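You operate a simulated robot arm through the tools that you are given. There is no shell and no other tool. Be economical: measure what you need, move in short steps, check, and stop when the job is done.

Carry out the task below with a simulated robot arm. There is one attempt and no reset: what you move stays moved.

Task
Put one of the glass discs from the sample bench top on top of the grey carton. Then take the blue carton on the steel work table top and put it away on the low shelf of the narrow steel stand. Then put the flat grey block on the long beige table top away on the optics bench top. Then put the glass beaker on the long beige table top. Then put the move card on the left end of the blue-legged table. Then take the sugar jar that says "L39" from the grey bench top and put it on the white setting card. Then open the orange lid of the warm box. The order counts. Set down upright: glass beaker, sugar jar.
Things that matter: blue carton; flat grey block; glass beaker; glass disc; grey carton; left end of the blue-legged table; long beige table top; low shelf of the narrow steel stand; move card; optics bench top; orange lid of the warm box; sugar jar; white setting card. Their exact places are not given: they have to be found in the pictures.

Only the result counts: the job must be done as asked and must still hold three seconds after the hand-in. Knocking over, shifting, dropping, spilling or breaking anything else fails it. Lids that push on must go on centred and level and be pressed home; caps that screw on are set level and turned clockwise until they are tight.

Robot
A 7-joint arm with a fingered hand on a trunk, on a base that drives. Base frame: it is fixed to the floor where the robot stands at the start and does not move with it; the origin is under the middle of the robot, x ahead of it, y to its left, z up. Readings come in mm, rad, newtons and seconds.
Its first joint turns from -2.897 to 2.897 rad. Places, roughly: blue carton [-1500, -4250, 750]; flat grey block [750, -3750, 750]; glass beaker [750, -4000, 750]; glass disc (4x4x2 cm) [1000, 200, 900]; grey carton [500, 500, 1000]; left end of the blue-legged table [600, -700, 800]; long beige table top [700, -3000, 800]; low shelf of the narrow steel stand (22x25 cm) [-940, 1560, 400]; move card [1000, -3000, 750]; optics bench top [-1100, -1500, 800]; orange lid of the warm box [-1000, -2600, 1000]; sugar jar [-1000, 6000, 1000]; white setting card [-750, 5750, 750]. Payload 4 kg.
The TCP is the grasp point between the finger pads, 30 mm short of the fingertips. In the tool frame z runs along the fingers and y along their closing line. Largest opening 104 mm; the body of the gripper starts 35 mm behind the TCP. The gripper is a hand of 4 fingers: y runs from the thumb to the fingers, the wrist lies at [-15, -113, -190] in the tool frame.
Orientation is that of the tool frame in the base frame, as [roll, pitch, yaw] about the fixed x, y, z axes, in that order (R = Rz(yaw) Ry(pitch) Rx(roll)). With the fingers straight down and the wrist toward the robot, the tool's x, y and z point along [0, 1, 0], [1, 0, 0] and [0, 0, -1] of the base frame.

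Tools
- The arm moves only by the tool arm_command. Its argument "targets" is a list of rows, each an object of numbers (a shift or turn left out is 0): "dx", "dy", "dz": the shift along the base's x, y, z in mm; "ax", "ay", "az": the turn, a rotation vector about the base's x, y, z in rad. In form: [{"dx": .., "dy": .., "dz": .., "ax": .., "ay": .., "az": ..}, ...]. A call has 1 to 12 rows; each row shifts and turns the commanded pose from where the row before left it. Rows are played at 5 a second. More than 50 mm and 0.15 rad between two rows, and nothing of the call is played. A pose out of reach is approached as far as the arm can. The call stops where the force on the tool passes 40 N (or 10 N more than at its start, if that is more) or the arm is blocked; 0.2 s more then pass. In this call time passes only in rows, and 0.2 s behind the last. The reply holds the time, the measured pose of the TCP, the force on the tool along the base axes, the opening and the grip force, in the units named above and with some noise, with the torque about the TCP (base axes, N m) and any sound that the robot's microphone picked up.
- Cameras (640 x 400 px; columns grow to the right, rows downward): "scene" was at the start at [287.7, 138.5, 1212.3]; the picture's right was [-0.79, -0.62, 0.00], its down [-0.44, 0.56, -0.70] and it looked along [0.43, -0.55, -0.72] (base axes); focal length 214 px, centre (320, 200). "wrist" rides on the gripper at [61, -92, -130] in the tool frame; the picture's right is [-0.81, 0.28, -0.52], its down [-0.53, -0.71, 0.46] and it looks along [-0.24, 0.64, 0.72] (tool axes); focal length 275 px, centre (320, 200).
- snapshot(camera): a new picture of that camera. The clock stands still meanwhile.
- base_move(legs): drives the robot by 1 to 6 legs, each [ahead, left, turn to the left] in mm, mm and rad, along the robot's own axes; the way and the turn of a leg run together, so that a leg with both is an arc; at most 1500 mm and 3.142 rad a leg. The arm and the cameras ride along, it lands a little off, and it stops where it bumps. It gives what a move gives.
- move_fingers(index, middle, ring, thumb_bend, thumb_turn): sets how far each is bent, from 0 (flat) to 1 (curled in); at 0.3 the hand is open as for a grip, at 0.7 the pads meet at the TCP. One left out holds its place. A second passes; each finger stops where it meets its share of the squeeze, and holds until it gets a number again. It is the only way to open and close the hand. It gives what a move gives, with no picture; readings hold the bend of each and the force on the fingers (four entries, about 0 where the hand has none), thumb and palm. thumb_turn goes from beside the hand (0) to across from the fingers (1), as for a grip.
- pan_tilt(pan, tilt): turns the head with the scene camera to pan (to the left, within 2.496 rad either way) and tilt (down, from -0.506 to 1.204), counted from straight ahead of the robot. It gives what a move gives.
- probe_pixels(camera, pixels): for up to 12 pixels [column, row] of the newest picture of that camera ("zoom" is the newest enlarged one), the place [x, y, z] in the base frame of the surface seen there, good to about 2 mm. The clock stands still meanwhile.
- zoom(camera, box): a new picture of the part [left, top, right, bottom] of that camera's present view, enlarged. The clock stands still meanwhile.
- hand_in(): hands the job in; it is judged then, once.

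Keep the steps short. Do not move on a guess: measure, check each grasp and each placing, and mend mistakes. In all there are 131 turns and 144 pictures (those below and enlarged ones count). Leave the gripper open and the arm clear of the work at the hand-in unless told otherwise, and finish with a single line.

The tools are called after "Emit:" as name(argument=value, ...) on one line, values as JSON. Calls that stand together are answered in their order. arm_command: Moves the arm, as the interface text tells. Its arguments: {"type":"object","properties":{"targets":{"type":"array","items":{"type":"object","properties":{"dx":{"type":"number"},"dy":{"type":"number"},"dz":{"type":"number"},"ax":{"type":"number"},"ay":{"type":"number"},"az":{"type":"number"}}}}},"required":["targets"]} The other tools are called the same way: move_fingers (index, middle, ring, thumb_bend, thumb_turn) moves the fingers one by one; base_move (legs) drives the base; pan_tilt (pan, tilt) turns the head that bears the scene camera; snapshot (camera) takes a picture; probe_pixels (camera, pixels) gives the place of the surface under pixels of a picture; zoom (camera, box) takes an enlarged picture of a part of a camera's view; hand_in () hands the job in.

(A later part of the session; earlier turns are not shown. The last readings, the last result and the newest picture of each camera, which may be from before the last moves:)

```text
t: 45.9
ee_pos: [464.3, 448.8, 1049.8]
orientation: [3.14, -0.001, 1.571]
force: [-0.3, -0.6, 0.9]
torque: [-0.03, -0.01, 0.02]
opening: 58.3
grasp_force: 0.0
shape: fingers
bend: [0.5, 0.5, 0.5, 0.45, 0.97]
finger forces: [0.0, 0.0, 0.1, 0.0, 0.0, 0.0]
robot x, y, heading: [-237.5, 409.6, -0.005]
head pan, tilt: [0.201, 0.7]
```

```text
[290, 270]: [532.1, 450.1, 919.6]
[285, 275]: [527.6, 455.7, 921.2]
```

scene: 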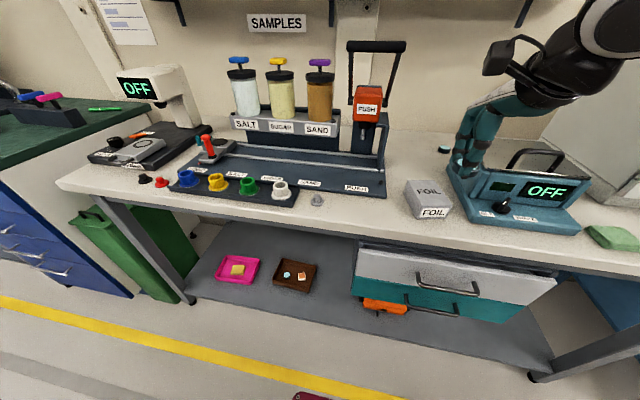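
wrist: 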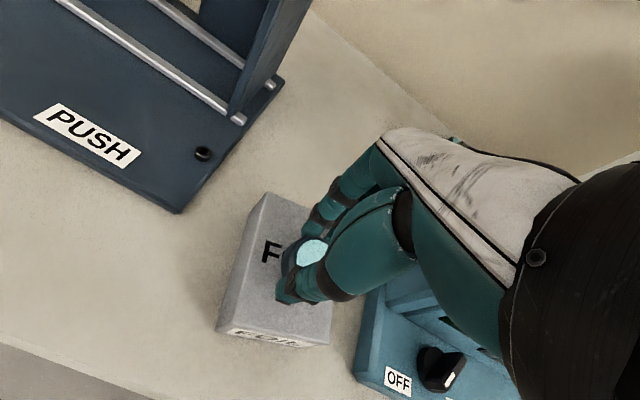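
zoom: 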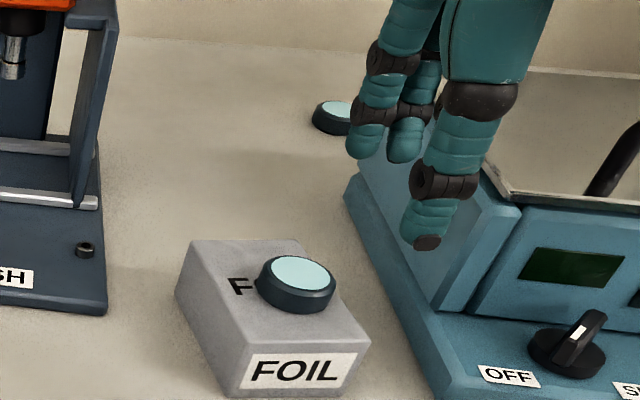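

Disc placed. Now I back off, turn to face down the aisle (-y), and survey.

Emit:
base_move(legs=[[-120, 0, 0], [0, 0, -1.571]])

Emit:
pan_tilt(pan=0.5, tilt=0.35)

Emit:
snapshot(camera="scene")

Emit:
probe_pixels(camera="scene", pixels=[[100, 200], [200, 200], [300, 200], [400, 200], [500, 200], [600, 200], [320, 150], [400, 150], [250, 150], [500, 150]])

Emit:
pan_tilt(pan=-0.5, tilt=0.35)

Emit:
snapshot(camera="scene")

Emit:
probe_pixels(camera="scene", pixels=[[100, 200], [200, 200], [300, 200], [400, 200], [500, 200], [600, 200], [320, 150], [400, 150], [250, 150], [500, 150]])

```text
t: 50.9
ee_pos: [-293.4, -283.3, 1049.5]
orientation: [3.139, -0.001, 0.028]
force: [0.5, -0.6, 0.3]
torque: [0.03, 0.01, 0.02]
opening: 58.5
grasp_force: 0.1
shape: fingers
bend: [0.5, 0.5, 0.5, 0.45, 0.97]
finger forces: [0.1, 0.1, 0.0, 0.0, 0.0, 0.0]
robot x, y, heading: [-351.9, 411.8, -1.546]
head pan, tilt: [0.201, 0.7]
```

```text
t: 51.8
ee_pos: [-294.2, -283.5, 1049.3]
orientation: [3.139, 0.0, 0.027]
force: [0.4, -0.6, -0.3]
torque: [0.0, 0.02, -0.05]
opening: 58.0
grasp_force: 0.1
shape: fingers
bend: [0.5, 0.5, 0.5, 0.45, 0.97]
finger forces: [0.1, 0.1, 0.1, 0.0, 0.0, 0.0]
robot x, y, heading: [-350.8, 409.9, -1.543]
head pan, tilt: [0.499, 0.351]
```

```text
110 pictures are left
```

scene: 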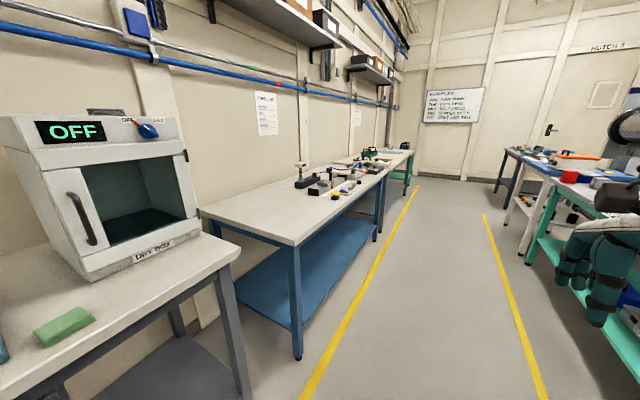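

```text
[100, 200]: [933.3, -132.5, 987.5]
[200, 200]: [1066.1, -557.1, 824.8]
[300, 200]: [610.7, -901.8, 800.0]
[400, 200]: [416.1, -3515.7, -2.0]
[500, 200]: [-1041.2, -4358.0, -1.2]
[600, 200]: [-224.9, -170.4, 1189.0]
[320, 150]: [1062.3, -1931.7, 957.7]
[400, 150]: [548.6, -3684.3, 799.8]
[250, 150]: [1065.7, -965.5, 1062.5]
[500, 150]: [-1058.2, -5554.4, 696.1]
```

```text
t: 53.0
ee_pos: [-293.2, -283.7, 1049.1]
orientation: [3.14, 0.0, 0.029]
force: [-0.2, 0.5, 1.0]
torque: [0.0, -0.03, 0.0]
opening: 58.1
grasp_force: 0.1
shape: fingers
bend: [0.5, 0.5, 0.5, 0.45, 0.97]
finger forces: [0.0, 0.0, 0.0, 0.0, 0.2, 0.0]
robot x, y, heading: [-349.8, 412.7, -1.549]
head pan, tilt: [-0.499, 0.351]
```

```text
109 pictures are left
```

scene: 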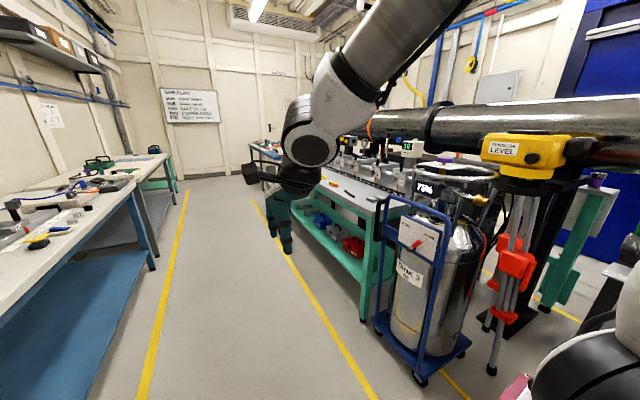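

```text
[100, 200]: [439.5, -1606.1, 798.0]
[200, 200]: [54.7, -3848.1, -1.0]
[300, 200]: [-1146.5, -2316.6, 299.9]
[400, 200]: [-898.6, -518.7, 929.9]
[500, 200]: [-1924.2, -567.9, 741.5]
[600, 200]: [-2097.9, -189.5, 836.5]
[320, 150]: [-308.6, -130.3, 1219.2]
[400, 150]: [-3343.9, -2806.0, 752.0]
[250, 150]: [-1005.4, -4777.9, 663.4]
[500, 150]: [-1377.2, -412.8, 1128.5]
```

The aisle is clear between x≈-800 and 440. I drive down it in legs and then look around.

Emit:
base_move(legs=[[0, 0, -0.025], [1000, 170, 0], [1500, 0, 0], [600, 0, 0]])

Emit:
pan_tilt(pan=-0.4, tilt=0.45)

Emit:
snapshot(camera="scene")

Emit:
pan_tilt(pan=-1.4, tilt=0.45)

Emit:
snapshot(camera="scene")

Emit:
pan_tilt(pan=0.9, tilt=0.45)

Emit:
snapshot(camera="scene")

```text
t: 68.8
ee_pos: [-190.4, -3406.7, 1048.2]
orientation: [3.139, 0.001, -0.012]
force: [-0.3, 0.3, -0.4]
torque: [0.0, 0.04, 0.0]
opening: 58.2
grasp_force: 0.1
shape: fingers
bend: [0.5, 0.5, 0.5, 0.45, 0.97]
finger forces: [0.0, 0.1, 0.0, 0.0, 0.0, 0.0]
robot x, y, heading: [-217.5, -2709.7, -1.591]
head pan, tilt: [-0.499, 0.351]
```

```text
t: 69.4
ee_pos: [-189.4, -3407.7, 1048.4]
orientation: [3.14, 0.001, -0.015]
force: [-0.7, 0.1, -0.6]
torque: [-0.02, 0.01, -0.02]
opening: 58.4
grasp_force: 0.1
shape: fingers
bend: [0.5, 0.5, 0.5, 0.45, 0.97]
finger forces: [0.0, 0.0, 0.0, 0.0, 0.0, 0.1]
robot x, y, heading: [-217.2, -2711.4, -1.587]
head pan, tilt: [-0.4, 0.45]
```

```text
108 pictures are left
```

scene: 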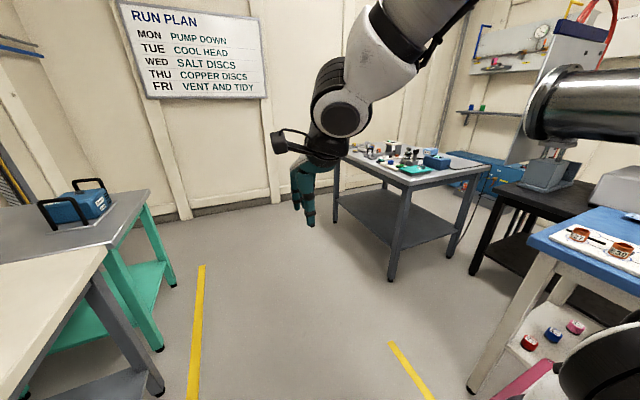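

```text
t: 70.7
ee_pos: [-190.0, -3407.1, 1050.5]
orientation: [3.14, -0.001, -0.015]
force: [-0.1, 0.2, -0.3]
torque: [0.0, 0.0, 0.0]
opening: 58.4
grasp_force: 0.1
shape: fingers
bend: [0.5, 0.5, 0.5, 0.45, 0.97]
finger forces: [0.1, 0.0, 0.0, 0.0, 0.1, 0.0]
robot x, y, heading: [-221.9, -2708.0, -1.587]
head pan, tilt: [-1.4, 0.45]
```

```text
107 pictures are left
```

scene: 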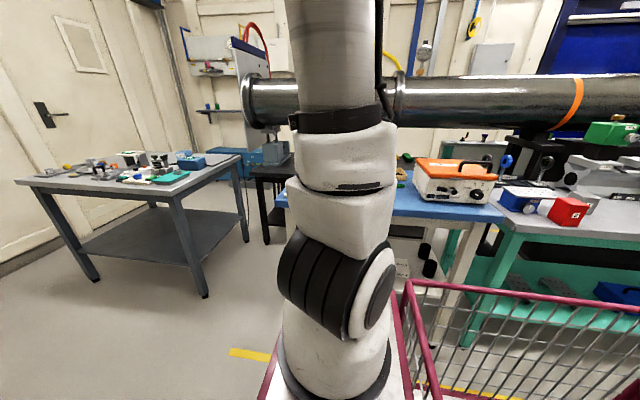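

```text
t: 72.8
ee_pos: [-190.0, -3408.0, 1049.3]
orientation: [3.141, -0.001, -0.015]
force: [0.4, 0.9, -0.1]
torque: [0.02, -0.03, -0.03]
opening: 58.2
grasp_force: 0.0
shape: fingers
bend: [0.5, 0.5, 0.5, 0.45, 0.97]
finger forces: [0.1, 0.0, 0.0, 0.0, 0.1, 0.0]
robot x, y, heading: [-219.8, -2709.6, -1.591]
head pan, tilt: [0.901, 0.45]
```

```text
106 pictures are left
```

scene: 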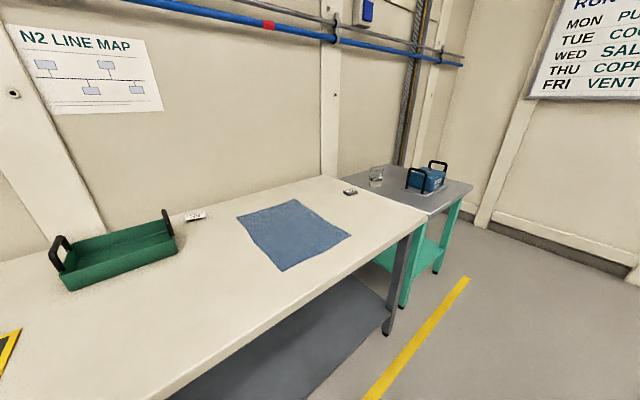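

I zoom on the beige-table objects and the steel work table, and probe.

Emit:
zoom(camera="scene", box=[160, 140, 460, 290])

Emit:
probe_pixels(camera="scene", pixels=[[350, 191], [375, 184], [375, 170], [195, 215], [115, 250], [430, 212], [320, 180], [430, 185], [290, 230], [10, 340], [165, 395]])

Emit:
pan_tilt(pan=-0.7, tilt=0.45)

Emit:
snapshot(camera="scene")

Emit:
zoom(camera="scene", box=[160, 120, 460, 290])

```text
2.13 times, centred on (310, 215) of scene
```

zoom: 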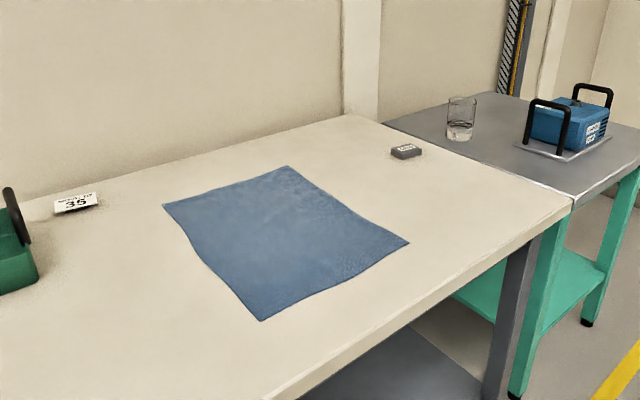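

```text
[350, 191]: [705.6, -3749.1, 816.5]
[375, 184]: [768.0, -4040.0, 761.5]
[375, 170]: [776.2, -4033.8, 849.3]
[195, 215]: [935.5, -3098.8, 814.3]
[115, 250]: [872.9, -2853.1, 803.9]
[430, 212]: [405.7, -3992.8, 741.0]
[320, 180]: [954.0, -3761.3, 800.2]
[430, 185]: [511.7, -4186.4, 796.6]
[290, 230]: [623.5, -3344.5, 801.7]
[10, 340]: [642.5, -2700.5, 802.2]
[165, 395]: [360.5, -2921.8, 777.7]
```

```text
t: 74.5
ee_pos: [-190.4, -3407.8, 1048.8]
orientation: [3.14, -0.001, -0.013]
force: [-0.3, -0.8, 0.0]
torque: [-0.04, -0.01, -0.01]
opening: 58.3
grasp_force: 0.0
shape: fingers
bend: [0.5, 0.5, 0.5, 0.45, 0.97]
finger forces: [0.0, 0.1, 0.1, 0.0, 0.0, 0.0]
robot x, y, heading: [-221.1, -2712.4, -1.585]
head pan, tilt: [-0.7, 0.45]
```

```text
104 pictures are left
```

scene: 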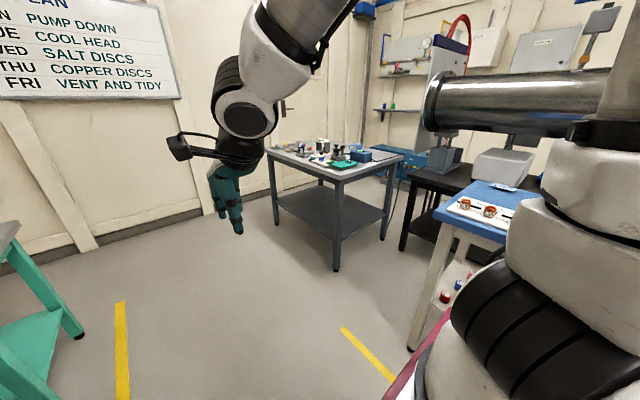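

```text
2.13 times, centred on (310, 205) of scene
```

zoom: 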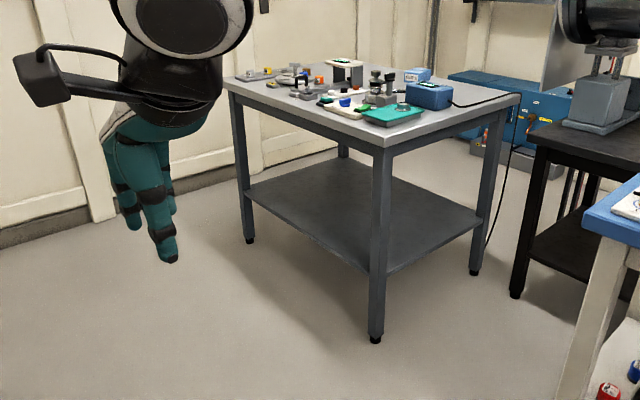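

Emit:
probe_pixels(camera="zoom", pixels=[[430, 92], [414, 75], [392, 115], [240, 78], [385, 142], [517, 97], [225, 85], [375, 340], [250, 240], [520, 290], [165, 255]])

Emit:
zoom(camera="scene", box=[300, 130, 420, 200])

Emit:
probe_pixels(camera="zoom", pixels=[[330, 140], [290, 110], [250, 110], [180, 130], [400, 100], [350, 120]])

```text
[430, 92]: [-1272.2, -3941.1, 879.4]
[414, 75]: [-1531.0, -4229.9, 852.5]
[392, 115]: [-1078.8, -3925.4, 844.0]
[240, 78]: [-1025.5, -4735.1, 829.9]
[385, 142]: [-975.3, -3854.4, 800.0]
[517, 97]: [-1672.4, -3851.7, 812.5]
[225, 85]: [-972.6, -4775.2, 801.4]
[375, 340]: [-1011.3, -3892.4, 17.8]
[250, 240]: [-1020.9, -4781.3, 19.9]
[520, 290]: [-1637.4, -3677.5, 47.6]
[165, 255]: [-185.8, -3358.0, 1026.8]
```

```text
5.33 times, centred on (360, 165) of scene
```

zoom: 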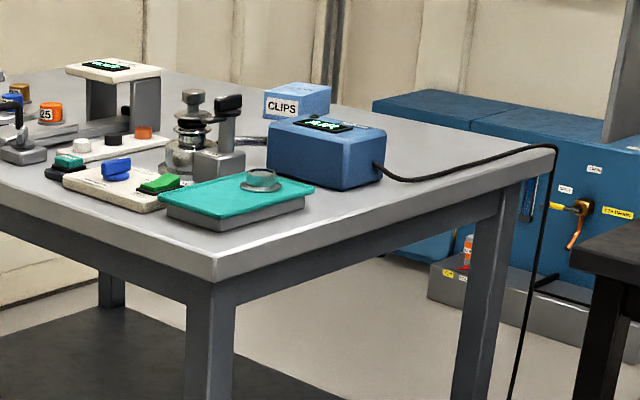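

```text
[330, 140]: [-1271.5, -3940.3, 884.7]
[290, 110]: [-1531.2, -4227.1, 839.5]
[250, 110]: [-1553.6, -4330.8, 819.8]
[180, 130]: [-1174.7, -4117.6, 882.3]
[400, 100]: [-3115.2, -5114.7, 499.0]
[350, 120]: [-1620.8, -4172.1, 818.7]
```

The blue carton is the CLIPS box at about (-1550,-4240). I drive so that it lies ahead, facing -x.

Emit:
base_move(legs=[[1500, 0, 0], [30, 0, -1.554], [250, 0, 0]])

Emit:
pan_tilt(pan=0.1, tilt=0.6)

Emit:
snapshot(camera="scene")

```text
t: 87.2
ee_pos: [-1209.0, -4270.4, 1048.5]
orientation: [3.14, 0.001, -1.575]
force: [-0.7, 0.1, 0.3]
torque: [0.02, 0.01, 0.01]
opening: 58.5
grasp_force: 0.0
shape: fingers
bend: [0.5, 0.5, 0.5, 0.45, 0.97]
finger forces: [0.0, 0.0, 0.0, 0.1, 0.0, 0.0]
robot x, y, heading: [-514.7, -4235.5, 3.135]
head pan, tilt: [-0.7, 0.45]
```

```text
t: 88.3
ee_pos: [-1209.2, -4270.1, 1049.4]
orientation: [3.139, 0.0, -1.575]
force: [0.2, -0.8, 0.3]
torque: [0.03, -0.01, 0.03]
opening: 58.2
grasp_force: 0.2
shape: fingers
bend: [0.5, 0.5, 0.5, 0.45, 0.97]
finger forces: [0.0, 0.0, 0.1, 0.0, 0.0, 0.0]
robot x, y, heading: [-514.2, -4234.7, 3.137]
head pan, tilt: [0.099, 0.6]
```

```text
101 pictures are left
```

scene: 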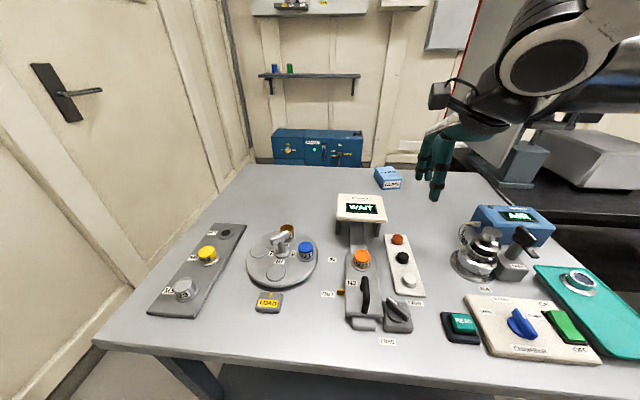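

Emit:
zoom(camera="scene", box=[320, 130, 480, 230])

Emit:
probe_pixels(camera="zoom", pixels=[[270, 160], [220, 150], [310, 150], [335, 225], [250, 235], [290, 215], [160, 280], [300, 80], [420, 180]])

Emit:
probe_pixels(camera="scene", pixels=[[360, 205], [340, 220], [380, 235], [250, 165], [98, 342], [600, 365]])

```text
4.00 times, centred on (400, 180) of scene
```

zoom: 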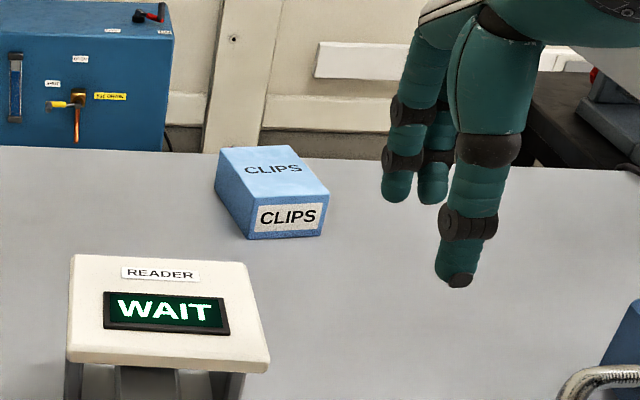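

```text
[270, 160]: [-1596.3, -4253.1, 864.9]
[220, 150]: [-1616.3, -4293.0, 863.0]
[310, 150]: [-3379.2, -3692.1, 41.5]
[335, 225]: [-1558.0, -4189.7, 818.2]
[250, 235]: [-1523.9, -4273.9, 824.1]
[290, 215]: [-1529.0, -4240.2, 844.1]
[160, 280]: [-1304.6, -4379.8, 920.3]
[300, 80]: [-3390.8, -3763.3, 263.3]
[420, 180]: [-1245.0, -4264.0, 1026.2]
```

```text
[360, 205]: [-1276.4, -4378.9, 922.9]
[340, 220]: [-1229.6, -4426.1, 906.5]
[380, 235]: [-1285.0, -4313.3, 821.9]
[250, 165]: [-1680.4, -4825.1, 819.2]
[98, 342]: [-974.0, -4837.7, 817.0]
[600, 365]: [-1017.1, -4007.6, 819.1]
```

The carton top is at z 864 and the table at 818. A low shelf needs a tilted approach, so I turn the hand to grip across the 65 mm width with the fingers pointing forward and down. First I drive forward 80 mm, open the hand and turn it 90°.

Emit:
base_move(legs=[[80, 0, 0]])

Emit:
arm_command(targets=[{"dz": 20, "az": 0.143}, {"dz": 20, "az": 0.143}, {"az": 0.143}, {"az": 0.143}, {"az": 0.143}, {"az": 0.143}, {"az": 0.143}, {"az": 0.143}, {"az": 0.143}, {"az": 0.143}, {"az": 0.143}])

Emit:
arm_command(targets=[{"ay": 0.14}, {"ay": 0.14}, {"ay": 0.14}, {"ay": 0.14}, {"ay": 0.14}, {"ay": 0.14}])

Emit:
snapshot(camera="scene")

Emit:
snapshot(camera="wrist")

```text
t: 89.4
ee_pos: [-1288.1, -4267.6, 1049.4]
orientation: [3.141, 0.0, -1.577]
force: [0.4, 0.5, -0.9]
torque: [0.02, -0.03, 0.01]
opening: 58.1
grasp_force: 0.1
shape: fingers
bend: [0.5, 0.5, 0.5, 0.45, 0.97]
finger forces: [0.0, 0.1, 0.0, 0.0, 0.0, 0.0]
robot x, y, heading: [-593.0, -4234.9, 3.131]
head pan, tilt: [0.099, 0.6]
```

```text
t: 91.8
ee_pos: [-1287.9, -4268.1, 1088.5]
orientation: [3.14, -0.001, -0.003]
force: [0.0, 0.1, 1.2]
torque: [-0.01, -0.03, 0.01]
opening: 58.4
grasp_force: 0.1
shape: fingers
bend: [0.5, 0.5, 0.5, 0.45, 0.97]
finger forces: [0.0, 0.1, 0.0, 0.1, 0.1, 0.0]
robot x, y, heading: [-591.6, -4234.9, 3.135]
head pan, tilt: [0.099, 0.6]
```

```text
t: 93.2
ee_pos: [-1276.9, -4265.1, 1119.8]
orientation: [-3.057, 0.801, 0.053]
force: [0.2, -1.6, -0.6]
torque: [0.07, 0.02, -0.05]
opening: 58.6
grasp_force: 0.0
shape: fingers
bend: [0.5, 0.5, 0.5, 0.45, 0.97]
finger forces: [0.0, 0.1, 0.0, 0.0, 0.0, 0.0]
out of reach, approached as far as the arm can: row 6
robot x, y, heading: [-587.9, -4231.4, 3.134]
head pan, tilt: [0.099, 0.6]
```

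```text
99 pictures are left
```

scene: 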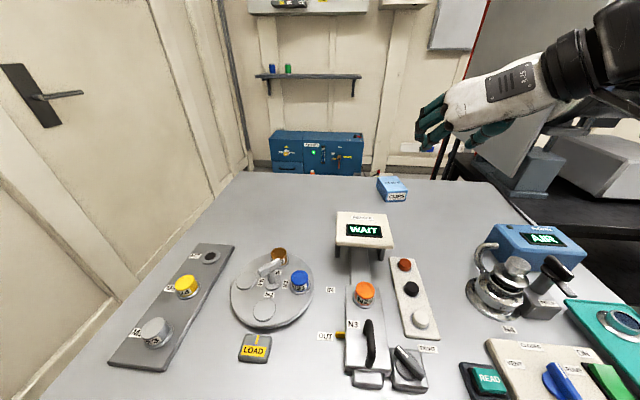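

```text
98 pictures are left
```

wrist: 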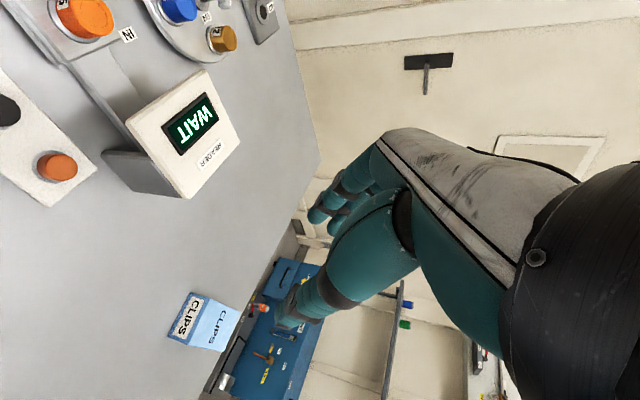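

Tilted about 0.8 rad. I probe the carton corners from the wrist view.

Emit:
zoom(camera="wrist", box=[140, 270, 300, 370])

Emit:
probe_pixels(camera="wrist", pixels=[[208, 300], [237, 311], [220, 347], [193, 340], [190, 295], [170, 333], [215, 325]])

```text
4.00 times, centred on (220, 320) of wrist
```

zoom: 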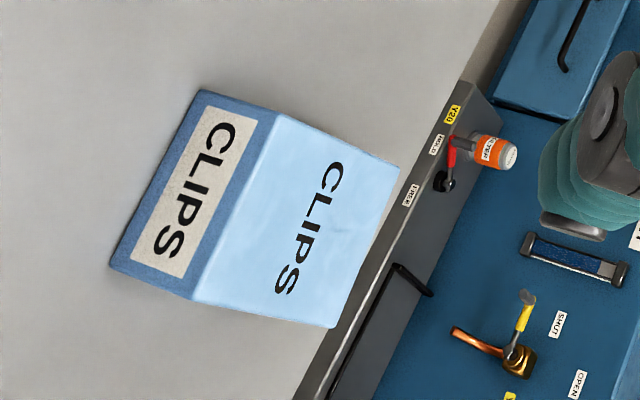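

```text
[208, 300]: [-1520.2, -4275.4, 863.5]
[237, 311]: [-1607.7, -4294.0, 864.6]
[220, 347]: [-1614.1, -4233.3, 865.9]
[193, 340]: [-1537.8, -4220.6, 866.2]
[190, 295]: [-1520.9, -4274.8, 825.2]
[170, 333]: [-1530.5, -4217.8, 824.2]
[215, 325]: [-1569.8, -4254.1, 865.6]
```

The carton centre is (-1570,-4254), its long axis turned 0.195 rad. I set the opening and move above it.

Emit:
move_fingers(index=0.36, middle=0.36, ring=0.36, thumb_bend=0.36)

Emit:
arm_command(targets=[{"dx": -35, "az": 0.03}, {"dx": -35, "az": 0.03}, {"dx": -35, "az": 0.03}, {"dx": -35, "dz": -15, "az": 0.03}, {"dx": -35, "dz": -30, "az": 0.03}, {"dx": -35, "dz": -30}, {"dx": -30, "dz": -35}, {"dx": -30, "dz": -35}])

Emit:
snapshot(camera="wrist")

Emit:
snapshot(camera="scene")

```text
t: 94.2
ee_pos: [-1276.3, -4262.4, 1121.2]
orientation: [-3.06, 0.799, 0.053]
force: [-0.2, -0.5, 0.5]
torque: [0.0, 0.02, 0.03]
opening: 87.9
grasp_force: 0.1
shape: fingers
bend: [0.36, 0.36, 0.36, 0.36, 0.97]
finger forces: [0.0, 0.1, 0.1, 0.0, 0.1, 0.1]
robot x, y, heading: [-591.2, -4234.1, 3.134]
head pan, tilt: [0.099, 0.6]
```

```text
t: 96.0
ee_pos: [-1556.6, -4268.2, 944.9]
orientation: [3.136, 0.841, 0.143]
force: [0.2, -0.5, 0.7]
torque: [0.03, 0.01, -0.02]
opening: 88.1
grasp_force: 0.0
shape: fingers
bend: [0.36, 0.36, 0.36, 0.36, 0.97]
finger forces: [0.1, 0.0, 0.0, 0.0, 0.0, 0.0]
out of reach, approached as far as the arm can: row 1
robot x, y, heading: [-590.1, -4231.0, 3.134]
head pan, tilt: [0.099, 0.6]
```

```text
96 pictures are left
```

wrist: 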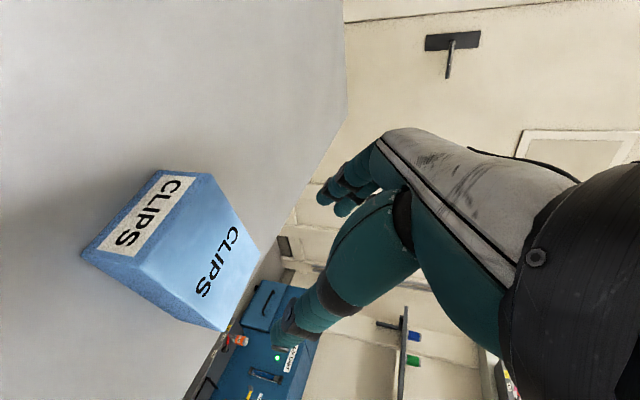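

```text
95 pictures are left
```

scene: 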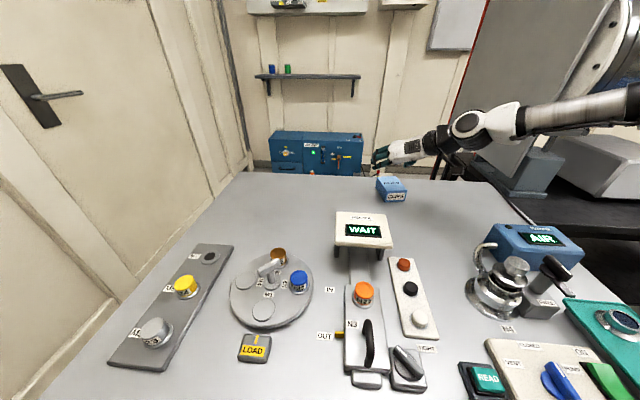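

Emit:
arm_command(targets=[{"dx": -3, "dy": 8, "az": 0.03}, {"dx": -3, "dy": 8, "dz": -20, "az": 0.022}, {"dz": -20}])

Emit:
snapshot(camera="wrist")

Emit:
zoom(camera="scene", box=[340, 120, 500, 220])

```text
t: 96.8
ee_pos: [-1564.1, -4250.7, 902.5]
orientation: [3.135, 0.84, 0.196]
force: [0.2, 0.4, -0.1]
torque: [-0.02, 0.0, -0.01]
opening: 88.4
grasp_force: 0.0
shape: fingers
bend: [0.36, 0.36, 0.36, 0.36, 0.97]
finger forces: [0.0, 0.1, 0.0, 0.1, 0.1, 0.0]
robot x, y, heading: [-591.8, -4232.2, 3.135]
head pan, tilt: [0.099, 0.6]
```

```text
94 pictures are left
```

wrist: 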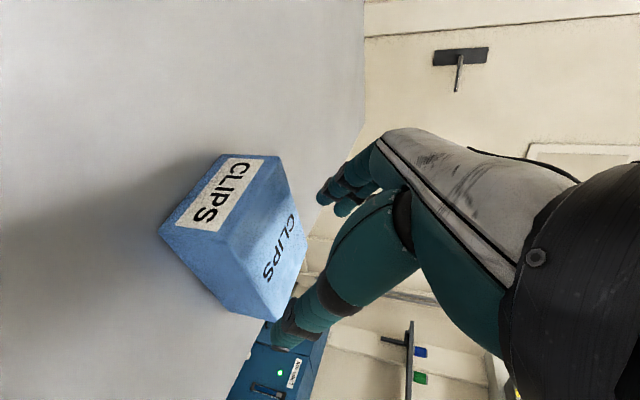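

```text
4.00 times, centred on (420, 170) of scene
```

zoom: 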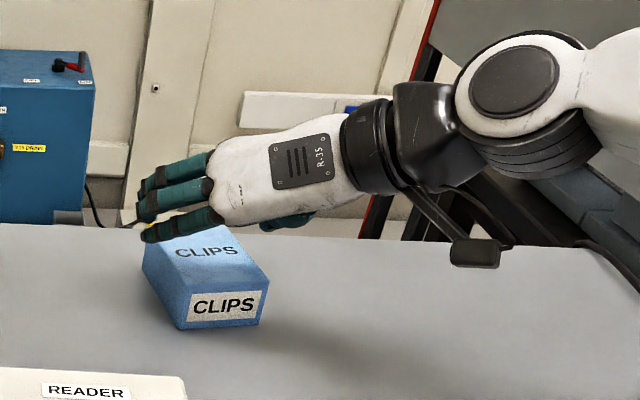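

I shift back a little so the palm clears the carton edge, then descend.

Emit:
arm_command(targets=[{"dx": 12, "dy": 2, "dz": -10}, {"dz": -15}, {"dz": -10}, {"dz": -7}])

Emit:
snapshot(camera="wrist")

Emit:
zoom(camera="scene", box=[340, 120, 500, 220])

```text
t: 97.8
ee_pos: [-1553.2, -4249.9, 861.4]
orientation: [3.136, 0.84, 0.196]
force: [-0.3, -1.5, 2.0]
torque: [-0.08, -0.05, -0.01]
opening: 88.7
grasp_force: 0.6
shape: fingers
bend: [0.36, 0.36, 0.36, 0.36, 0.98]
finger forces: [1.4, 0.0, 0.0, 0.1, 0.2, 0.0]
robot x, y, heading: [-590.8, -4235.3, 3.134]
head pan, tilt: [0.099, 0.6]
```

```text
92 pictures are left
```

wrist: 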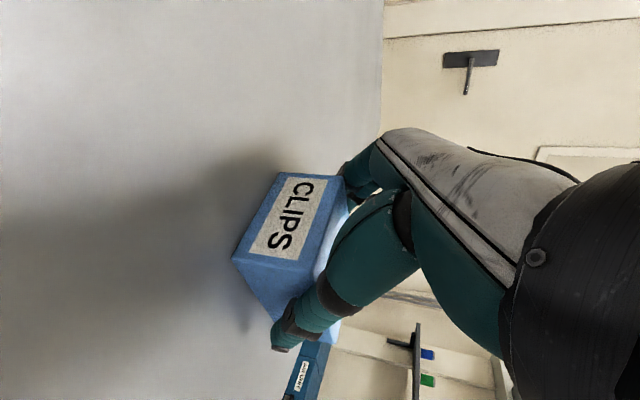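

```text
4.00 times, centred on (420, 170) of scene
```

zoom: 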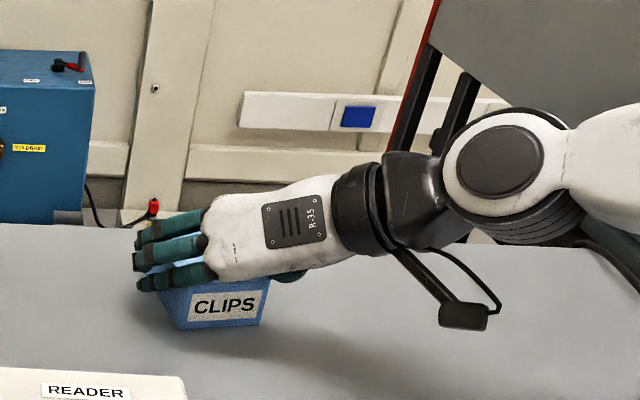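

Fingers straddle the carton. I close.

Emit:
move_fingers(index=0.55, middle=0.55, ring=0.45, thumb_bend=0.55)

Emit:
arm_command(targets=[{"dz": 6}, {"dz": 15}])

Emit:
snapshot(camera="wrist")

Emit:
zoom(camera="scene", box=[340, 120, 500, 220])

```text
t: 98.8
ee_pos: [-1552.7, -4250.4, 863.0]
orientation: [3.137, 0.84, 0.199]
force: [-0.5, -1.5, 8.7]
torque: [-0.16, -0.16, 0.06]
opening: 70.7
grasp_force: 22.2
shape: fingers
bend: [0.42, 0.49, 0.45, 0.45, 0.97]
finger forces: [17.7, 6.0, 0.0, 0.0, 21.4, 0.1]
robot x, y, heading: [-589.3, -4229.7, 3.133]
head pan, tilt: [0.099, 0.6]
```

```text
t: 99.4
ee_pos: [-1553.4, -4248.8, 882.4]
orientation: [3.136, 0.837, 0.197]
force: [0.2, 0.7, -0.4]
torque: [0.01, -0.01, -0.02]
opening: 70.8
grasp_force: 21.1
shape: fingers
bend: [0.43, 0.49, 0.45, 0.45, 0.96]
finger forces: [15.1, 5.7, 0.0, 0.0, 21.6, 0.0]
robot x, y, heading: [-591.4, -4235.0, 3.128]
head pan, tilt: [0.099, 0.6]
```

```text
90 pictures are left
```

wrist: 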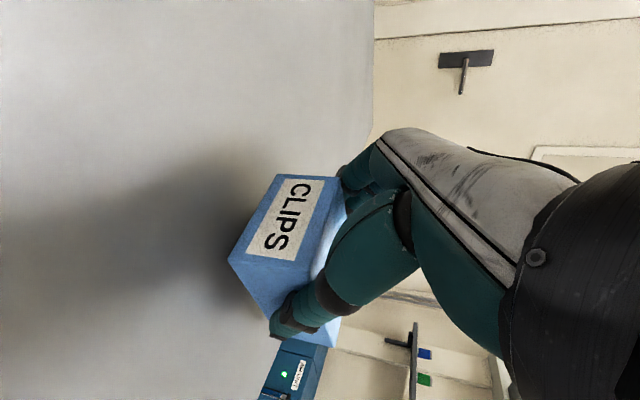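

```text
4.00 times, centred on (420, 170) of scene
```

zoom: 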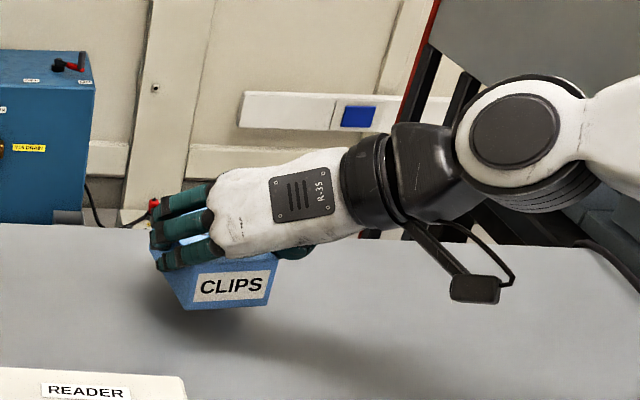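

Carton is held. I raise, retract, then back out and turn toward +y.

Emit:
arm_command(targets=[{"dz": 35}, {"dz": 35}, {"dz": 35}, {"dz": 35}, {"dx": 40}, {"dx": 40}, {"dx": 40}, {"dx": 40}, {"dx": 40}])

Emit:
base_move(legs=[[-370, 0, 0], [0, 0, -1.564], [1500, 0, 0]])

Emit:
snapshot(camera="wrist")

```text
t: 101.4
ee_pos: [-1351.8, -4250.1, 1022.8]
orientation: [3.135, 0.84, 0.195]
force: [0.3, -0.4, -0.9]
torque: [-0.03, 0.0, 0.02]
opening: 70.3
grasp_force: 21.8
shape: fingers
bend: [0.43, 0.49, 0.45, 0.45, 0.96]
finger forces: [15.0, 5.7, 0.1, 0.0, 21.2, 0.0]
robot x, y, heading: [-592.8, -4235.6, 3.131]
head pan, tilt: [0.099, 0.6]
```

```text
t: 114.6
ee_pos: [-257.1, -1974.4, 1020.9]
orientation: [3.139, 0.839, -1.358]
force: [0.0, 0.7, -1.5]
torque: [-0.03, -0.01, -0.01]
opening: 70.2
grasp_force: 20.9
shape: fingers
bend: [0.43, 0.49, 0.45, 0.45, 0.96]
finger forces: [15.1, 5.6, 0.0, 0.1, 20.9, 0.0]
robot x, y, heading: [-227.6, -2736.3, 1.572]
head pan, tilt: [0.099, 0.6]
```

```text
88 pictures are left
```

wrist: 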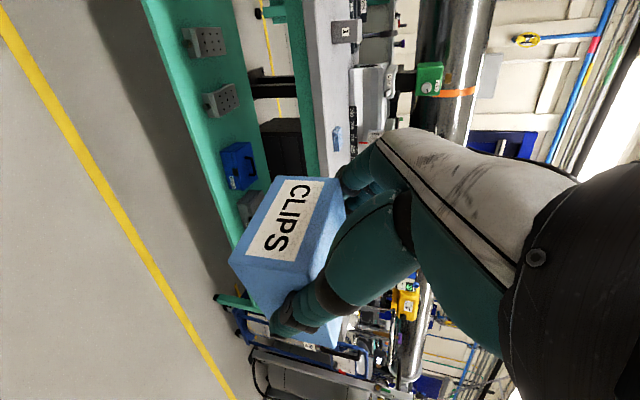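

Still held. I continue north to y≈1560, shifting slightly right, then look at the stand on the left.

Emit:
base_move(legs=[[1500, 0, 0], [1500, -50, 0], [1290, -50, 0]])

Emit:
pan_tilt(pan=1.4, tilt=0.6)

Emit:
snapshot(camera="scene")

```text
refused: leg 2 is longer than a leg can be; nothing moved
```

```text
t: 116.0
ee_pos: [-256.6, -1974.2, 1021.4]
orientation: [3.135, 0.84, -1.362]
force: [-0.5, -0.6, -1.3]
torque: [-0.03, -0.03, 0.01]
opening: 70.1
grasp_force: 20.8
shape: fingers
bend: [0.43, 0.49, 0.45, 0.45, 0.96]
finger forces: [15.1, 5.6, 0.0, 0.0, 20.9, 0.0]
robot x, y, heading: [-230.0, -2733.9, 1.576]
head pan, tilt: [1.4, 0.6]
```

```text
87 pictures are left
```

scene: 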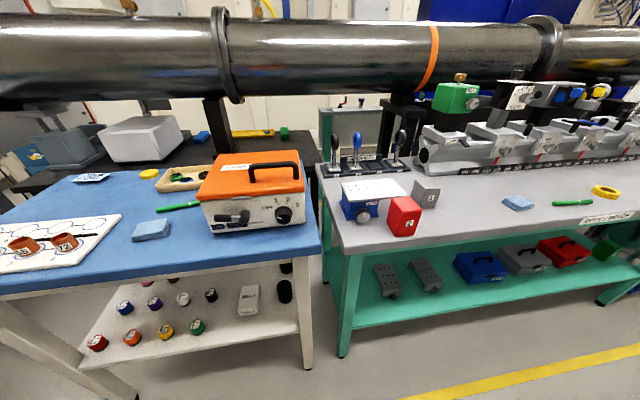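

The leg was too long by a hair. This picture usefully shows the warm box and the optics bench, so I probe them, then drive on.

Emit:
probe_pixels(camera="scene", pixels=[[470, 220], [560, 185], [440, 240], [345, 248], [620, 222], [245, 175], [280, 165], [250, 222], [305, 190], [212, 195], [515, 202], [480, 195]])

Emit:
zoom(camera="scene", box=[180, 130, 340, 250])

Emit:
base_move(legs=[[1500, 0, 0], [1490, -50, 0], [1300, -50, 0]])

Emit:
snapshot(camera="scene")

```text
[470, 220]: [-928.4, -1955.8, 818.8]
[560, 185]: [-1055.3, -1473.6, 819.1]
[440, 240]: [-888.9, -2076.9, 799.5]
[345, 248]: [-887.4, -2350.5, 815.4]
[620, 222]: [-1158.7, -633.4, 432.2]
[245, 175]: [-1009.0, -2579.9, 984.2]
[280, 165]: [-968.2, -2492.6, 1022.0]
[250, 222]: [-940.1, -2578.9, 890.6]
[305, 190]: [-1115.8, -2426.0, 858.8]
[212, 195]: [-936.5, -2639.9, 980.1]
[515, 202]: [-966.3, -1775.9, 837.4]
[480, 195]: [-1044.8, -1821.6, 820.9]
```

```text
3.33 times, centred on (260, 190) of scene
```

zoom: 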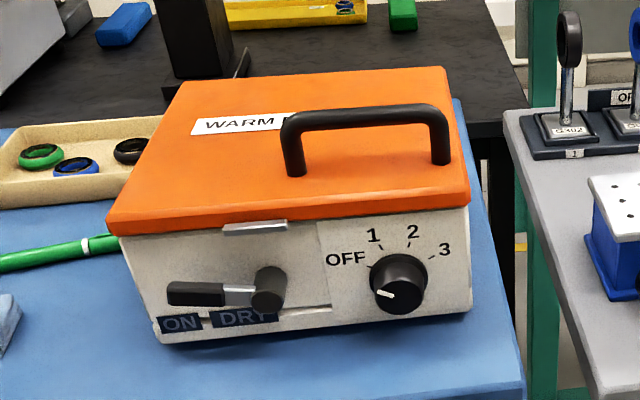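

```text
t: 136.5
ee_pos: [-186.7, 2294.8, 1021.4]
orientation: [3.135, 0.839, -1.356]
force: [-0.1, -0.5, -0.5]
torque: [-0.04, -0.03, -0.01]
opening: 70.0
grasp_force: 20.6
shape: fingers
bend: [0.44, 0.49, 0.45, 0.45, 0.96]
finger forces: [15.0, 5.5, 0.0, 0.1, 20.8, 0.1]
robot x, y, heading: [-155.8, 1538.6, 1.577]
head pan, tilt: [1.4, 0.6]
```

```text
85 pictures are left
```

scene: 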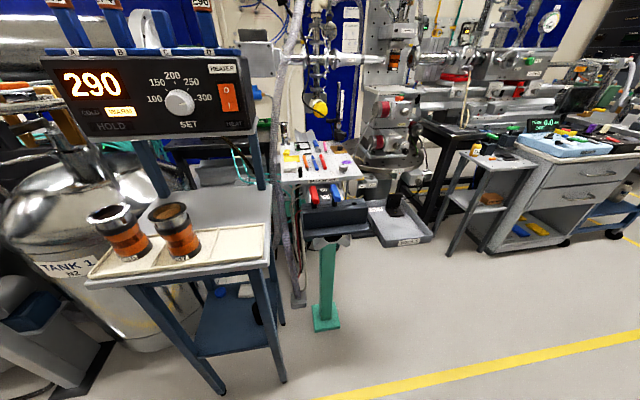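

Emit:
probe_pixels(camera="scene", pixels=[[230, 320], [245, 292], [250, 340], [210, 330], [275, 270], [95, 285], [185, 260], [490, 198], [500, 160], [190, 400], [285, 375], [220, 295]])

Emit:
zoom(camera="scene", box=[140, 200, 340, 400])

```text
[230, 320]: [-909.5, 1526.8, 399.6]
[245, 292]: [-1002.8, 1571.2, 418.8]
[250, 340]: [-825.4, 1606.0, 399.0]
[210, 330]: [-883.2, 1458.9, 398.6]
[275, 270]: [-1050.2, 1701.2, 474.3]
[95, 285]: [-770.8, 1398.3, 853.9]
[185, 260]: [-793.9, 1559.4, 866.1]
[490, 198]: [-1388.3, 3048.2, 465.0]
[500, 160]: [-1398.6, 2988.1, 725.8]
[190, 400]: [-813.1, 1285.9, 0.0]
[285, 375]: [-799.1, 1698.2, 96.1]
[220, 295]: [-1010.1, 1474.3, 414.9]
```

```text
2.00 times, centred on (240, 300) of scene
```

zoom: 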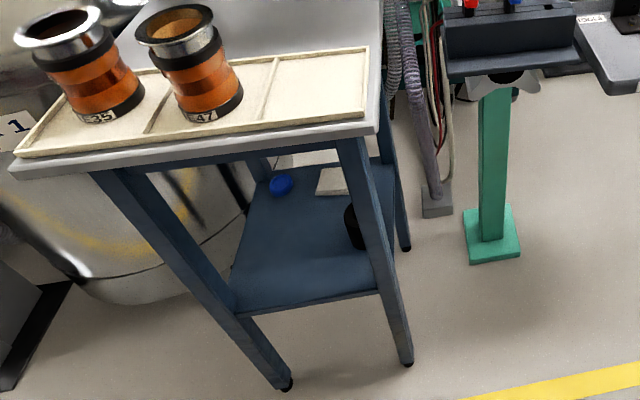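

This is the stand: low shelf at z 399, top board edge at x≈-770. I check the heater, the cups, and the clearance on the right.

Emit:
probe_pixels(camera="scene", pixels=[[150, 100], [250, 70], [115, 210], [168, 212], [140, 180], [265, 260], [60, 50]])

Emit:
pan_tilt(pan=-1.2, tilt=0.7)

Emit:
snapshot(camera="scene")

Emit:
probe_pixels(camera="scene", pixels=[[100, 250], [200, 250], [300, 250], [400, 250], [500, 250], [600, 250], [200, 350], [320, 350], [450, 350]])

```text
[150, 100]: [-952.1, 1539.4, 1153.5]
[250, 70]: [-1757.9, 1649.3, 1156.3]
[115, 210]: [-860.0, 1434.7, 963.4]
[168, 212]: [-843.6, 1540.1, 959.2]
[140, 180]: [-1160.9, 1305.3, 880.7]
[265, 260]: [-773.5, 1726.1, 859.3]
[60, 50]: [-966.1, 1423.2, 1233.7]
```

```text
t: 138.8
ee_pos: [-187.5, 2295.7, 1021.2]
orientation: [3.137, 0.839, -1.354]
force: [-0.3, -0.5, -0.5]
torque: [0.0, 0.04, -0.01]
opening: 70.1
grasp_force: 21.2
shape: fingers
bend: [0.44, 0.49, 0.45, 0.45, 0.96]
finger forces: [15.0, 5.6, 0.0, 0.0, 20.8, 0.0]
robot x, y, heading: [-160.8, 1535.0, 1.578]
head pan, tilt: [-1.201, 0.7]
```

```text
83 pictures are left
```

scene: 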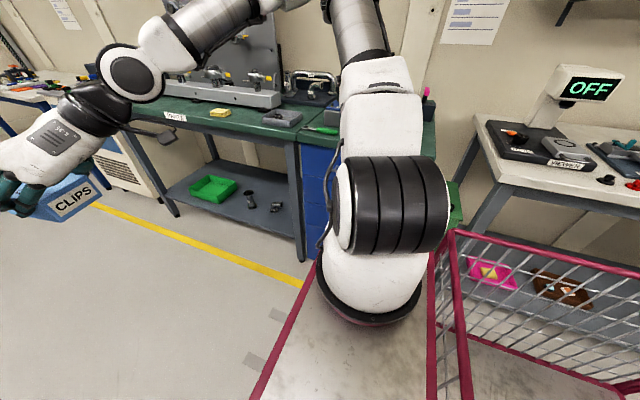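

```text
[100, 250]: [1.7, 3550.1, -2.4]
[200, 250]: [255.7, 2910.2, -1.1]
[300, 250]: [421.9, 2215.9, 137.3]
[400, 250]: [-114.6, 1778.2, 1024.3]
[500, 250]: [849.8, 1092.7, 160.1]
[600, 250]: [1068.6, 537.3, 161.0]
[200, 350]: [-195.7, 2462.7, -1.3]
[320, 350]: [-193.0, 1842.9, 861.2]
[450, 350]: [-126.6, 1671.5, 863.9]
```

I shift the base right 45 mm and retract and raise the carton so the turn clears the heater and the cups.

Emit:
arm_command(targets=[{"dz": 35}, {"dz": 35, "dy": -20}, {"dy": -30}, {"dy": -30}])

Emit:
base_move(legs=[[0, -45, 0]])

```text
t: 139.8
ee_pos: [-187.1, 2215.8, 1092.8]
orientation: [3.135, 0.84, -1.358]
force: [1.1, 1.1, -0.4]
torque: [-0.03, 0.0, -0.04]
opening: 70.1
grasp_force: 20.2
shape: fingers
bend: [0.44, 0.49, 0.45, 0.45, 0.96]
finger forces: [14.5, 5.5, 0.0, 0.0, 20.6, 0.0]
robot x, y, heading: [-155.5, 1535.0, 1.579]
head pan, tilt: [-1.201, 0.7]
```

```text
t: 140.7
ee_pos: [-141.2, 2216.6, 1094.1]
orientation: [3.137, 0.84, -1.358]
force: [0.4, -0.2, -0.6]
torque: [-0.01, 0.0, -0.01]
opening: 70.0
grasp_force: 20.8
shape: fingers
bend: [0.44, 0.49, 0.45, 0.45, 0.96]
finger forces: [14.3, 5.7, 0.0, 0.0, 20.6, 0.0]
robot x, y, heading: [-112.9, 1537.8, 1.575]
head pan, tilt: [-1.201, 0.7]
```

Emit:
base_move(legs=[[0, 0, 1.567], [-85, 0, 0]])

Emit:
pan_tilt(pan=0.0, tilt=0.9)

Emit:
snapshot(camera="scene")

Emit:
snapshot(camera="wrist")

```text
t: 145.6
ee_pos: [-706.0, 1512.4, 1094.4]
orientation: [3.136, 0.84, 0.206]
force: [0.5, -1.4, -1.4]
torque: [-0.01, -0.02, 0.04]
opening: 70.0
grasp_force: 20.2
shape: fingers
bend: [0.44, 0.49, 0.45, 0.46, 0.96]
finger forces: [14.4, 5.5, 0.0, 0.1, 20.2, 0.0]
robot x, y, heading: [-29.2, 1534.4, 3.138]
head pan, tilt: [-1.201, 0.7]
```

```text
t: 147.0
ee_pos: [-707.9, 1511.1, 1093.0]
orientation: [3.136, 0.84, 0.207]
force: [0.8, -0.5, -1.2]
torque: [-0.02, -0.05, -0.01]
opening: 69.9
grasp_force: 19.8
shape: fingers
bend: [0.44, 0.49, 0.45, 0.46, 0.96]
finger forces: [14.3, 5.5, 0.0, 0.1, 20.3, 0.0]
robot x, y, heading: [-29.4, 1536.6, 3.143]
head pan, tilt: [0.0, 0.901]
```

```text
82 pictures are left
```

scene: 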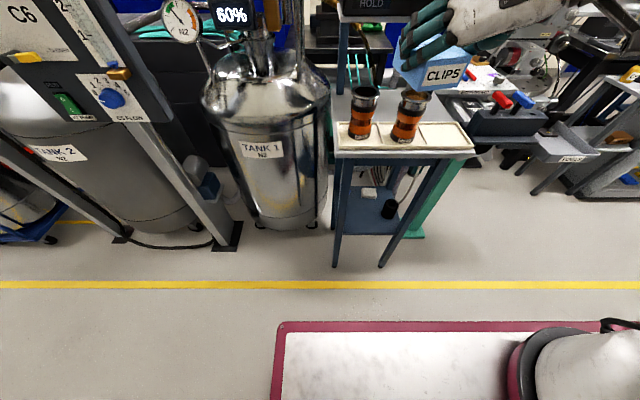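

```text
81 pictures are left
```

wrist: 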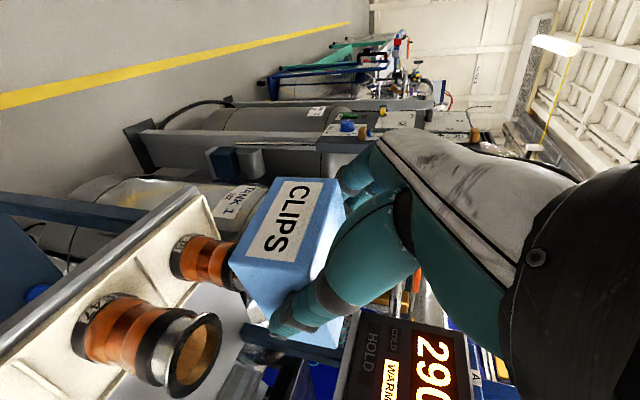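

I zoom at the shelf from the front and probe its legs and objects.

Emit:
zoom(camera="scene", box=[300, 130, 500, 280])

Emit:
probe_pixels(camera="zoom", pixels=[[190, 320], [285, 325], [280, 245], [215, 190], [285, 260], [215, 300], [112, 330], [330, 200], [105, 60], [550, 65], [330, 240]])

```text
2.67 times, centred on (400, 205) of scene
```

zoom: 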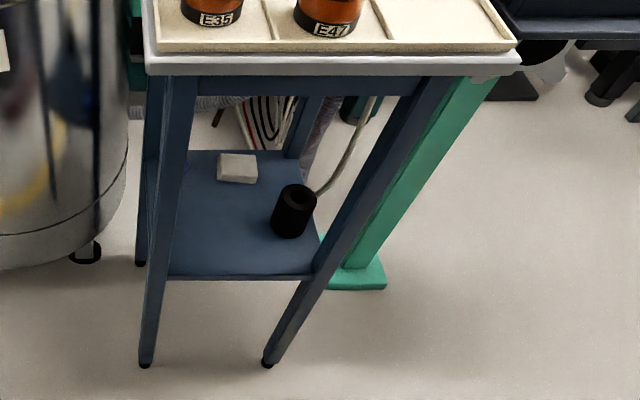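

```text
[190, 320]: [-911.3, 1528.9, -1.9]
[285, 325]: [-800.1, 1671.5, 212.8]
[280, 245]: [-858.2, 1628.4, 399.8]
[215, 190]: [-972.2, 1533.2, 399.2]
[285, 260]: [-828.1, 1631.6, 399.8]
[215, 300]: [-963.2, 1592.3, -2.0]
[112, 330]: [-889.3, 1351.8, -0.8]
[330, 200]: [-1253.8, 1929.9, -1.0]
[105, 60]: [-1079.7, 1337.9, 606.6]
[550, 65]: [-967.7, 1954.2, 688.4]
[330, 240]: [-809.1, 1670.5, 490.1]
```

Free shelf room is on the left half (y≈1450–1580); the black bottle is near (-885,1622). I straighten the carton, retract a bit and go down in front of the stand.

Emit:
arm_command(targets=[{"dx": 14, "dy": 1, "az": -0.07}, {"dx": 14, "dy": 1, "az": -0.07}, {"dz": -45, "az": -0.065}, {"dz": -50}, {"dz": -50}, {"dz": -50}, {"dz": -50}, {"dz": -50}, {"dz": -50}])

Emit:
snapshot(camera="scene")

```text
t: 148.7
ee_pos: [-736.9, 1505.3, 870.1]
orientation: [3.128, 0.857, 0.004]
force: [17.7, 8.9, 39.2]
torque: [-1.49, 1.23, 0.24]
opening: 67.8
grasp_force: 59.6
shape: fingers
bend: [0.47, 0.47, 0.43, 0.47, 0.95]
finger forces: [9.9, 76.4, 9.2, 0.0, 23.8, 0.0]
out of reach, approached as far as the arm can: row 3, 4, 5, 6
robot x, y, heading: [-28.9, 1537.9, 3.14]
head pan, tilt: [0.0, 0.901]
stopped in row 8: the force on the tool passed its limit at 73 N (the readings are from after the stop); the commanded pose is now the measured one
```

```text
79 pictures are left
```

scene: 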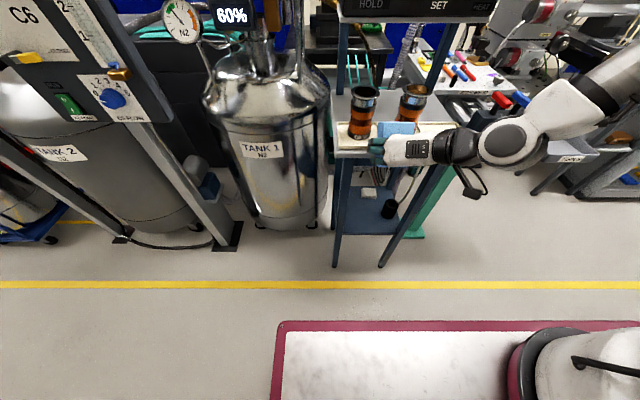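

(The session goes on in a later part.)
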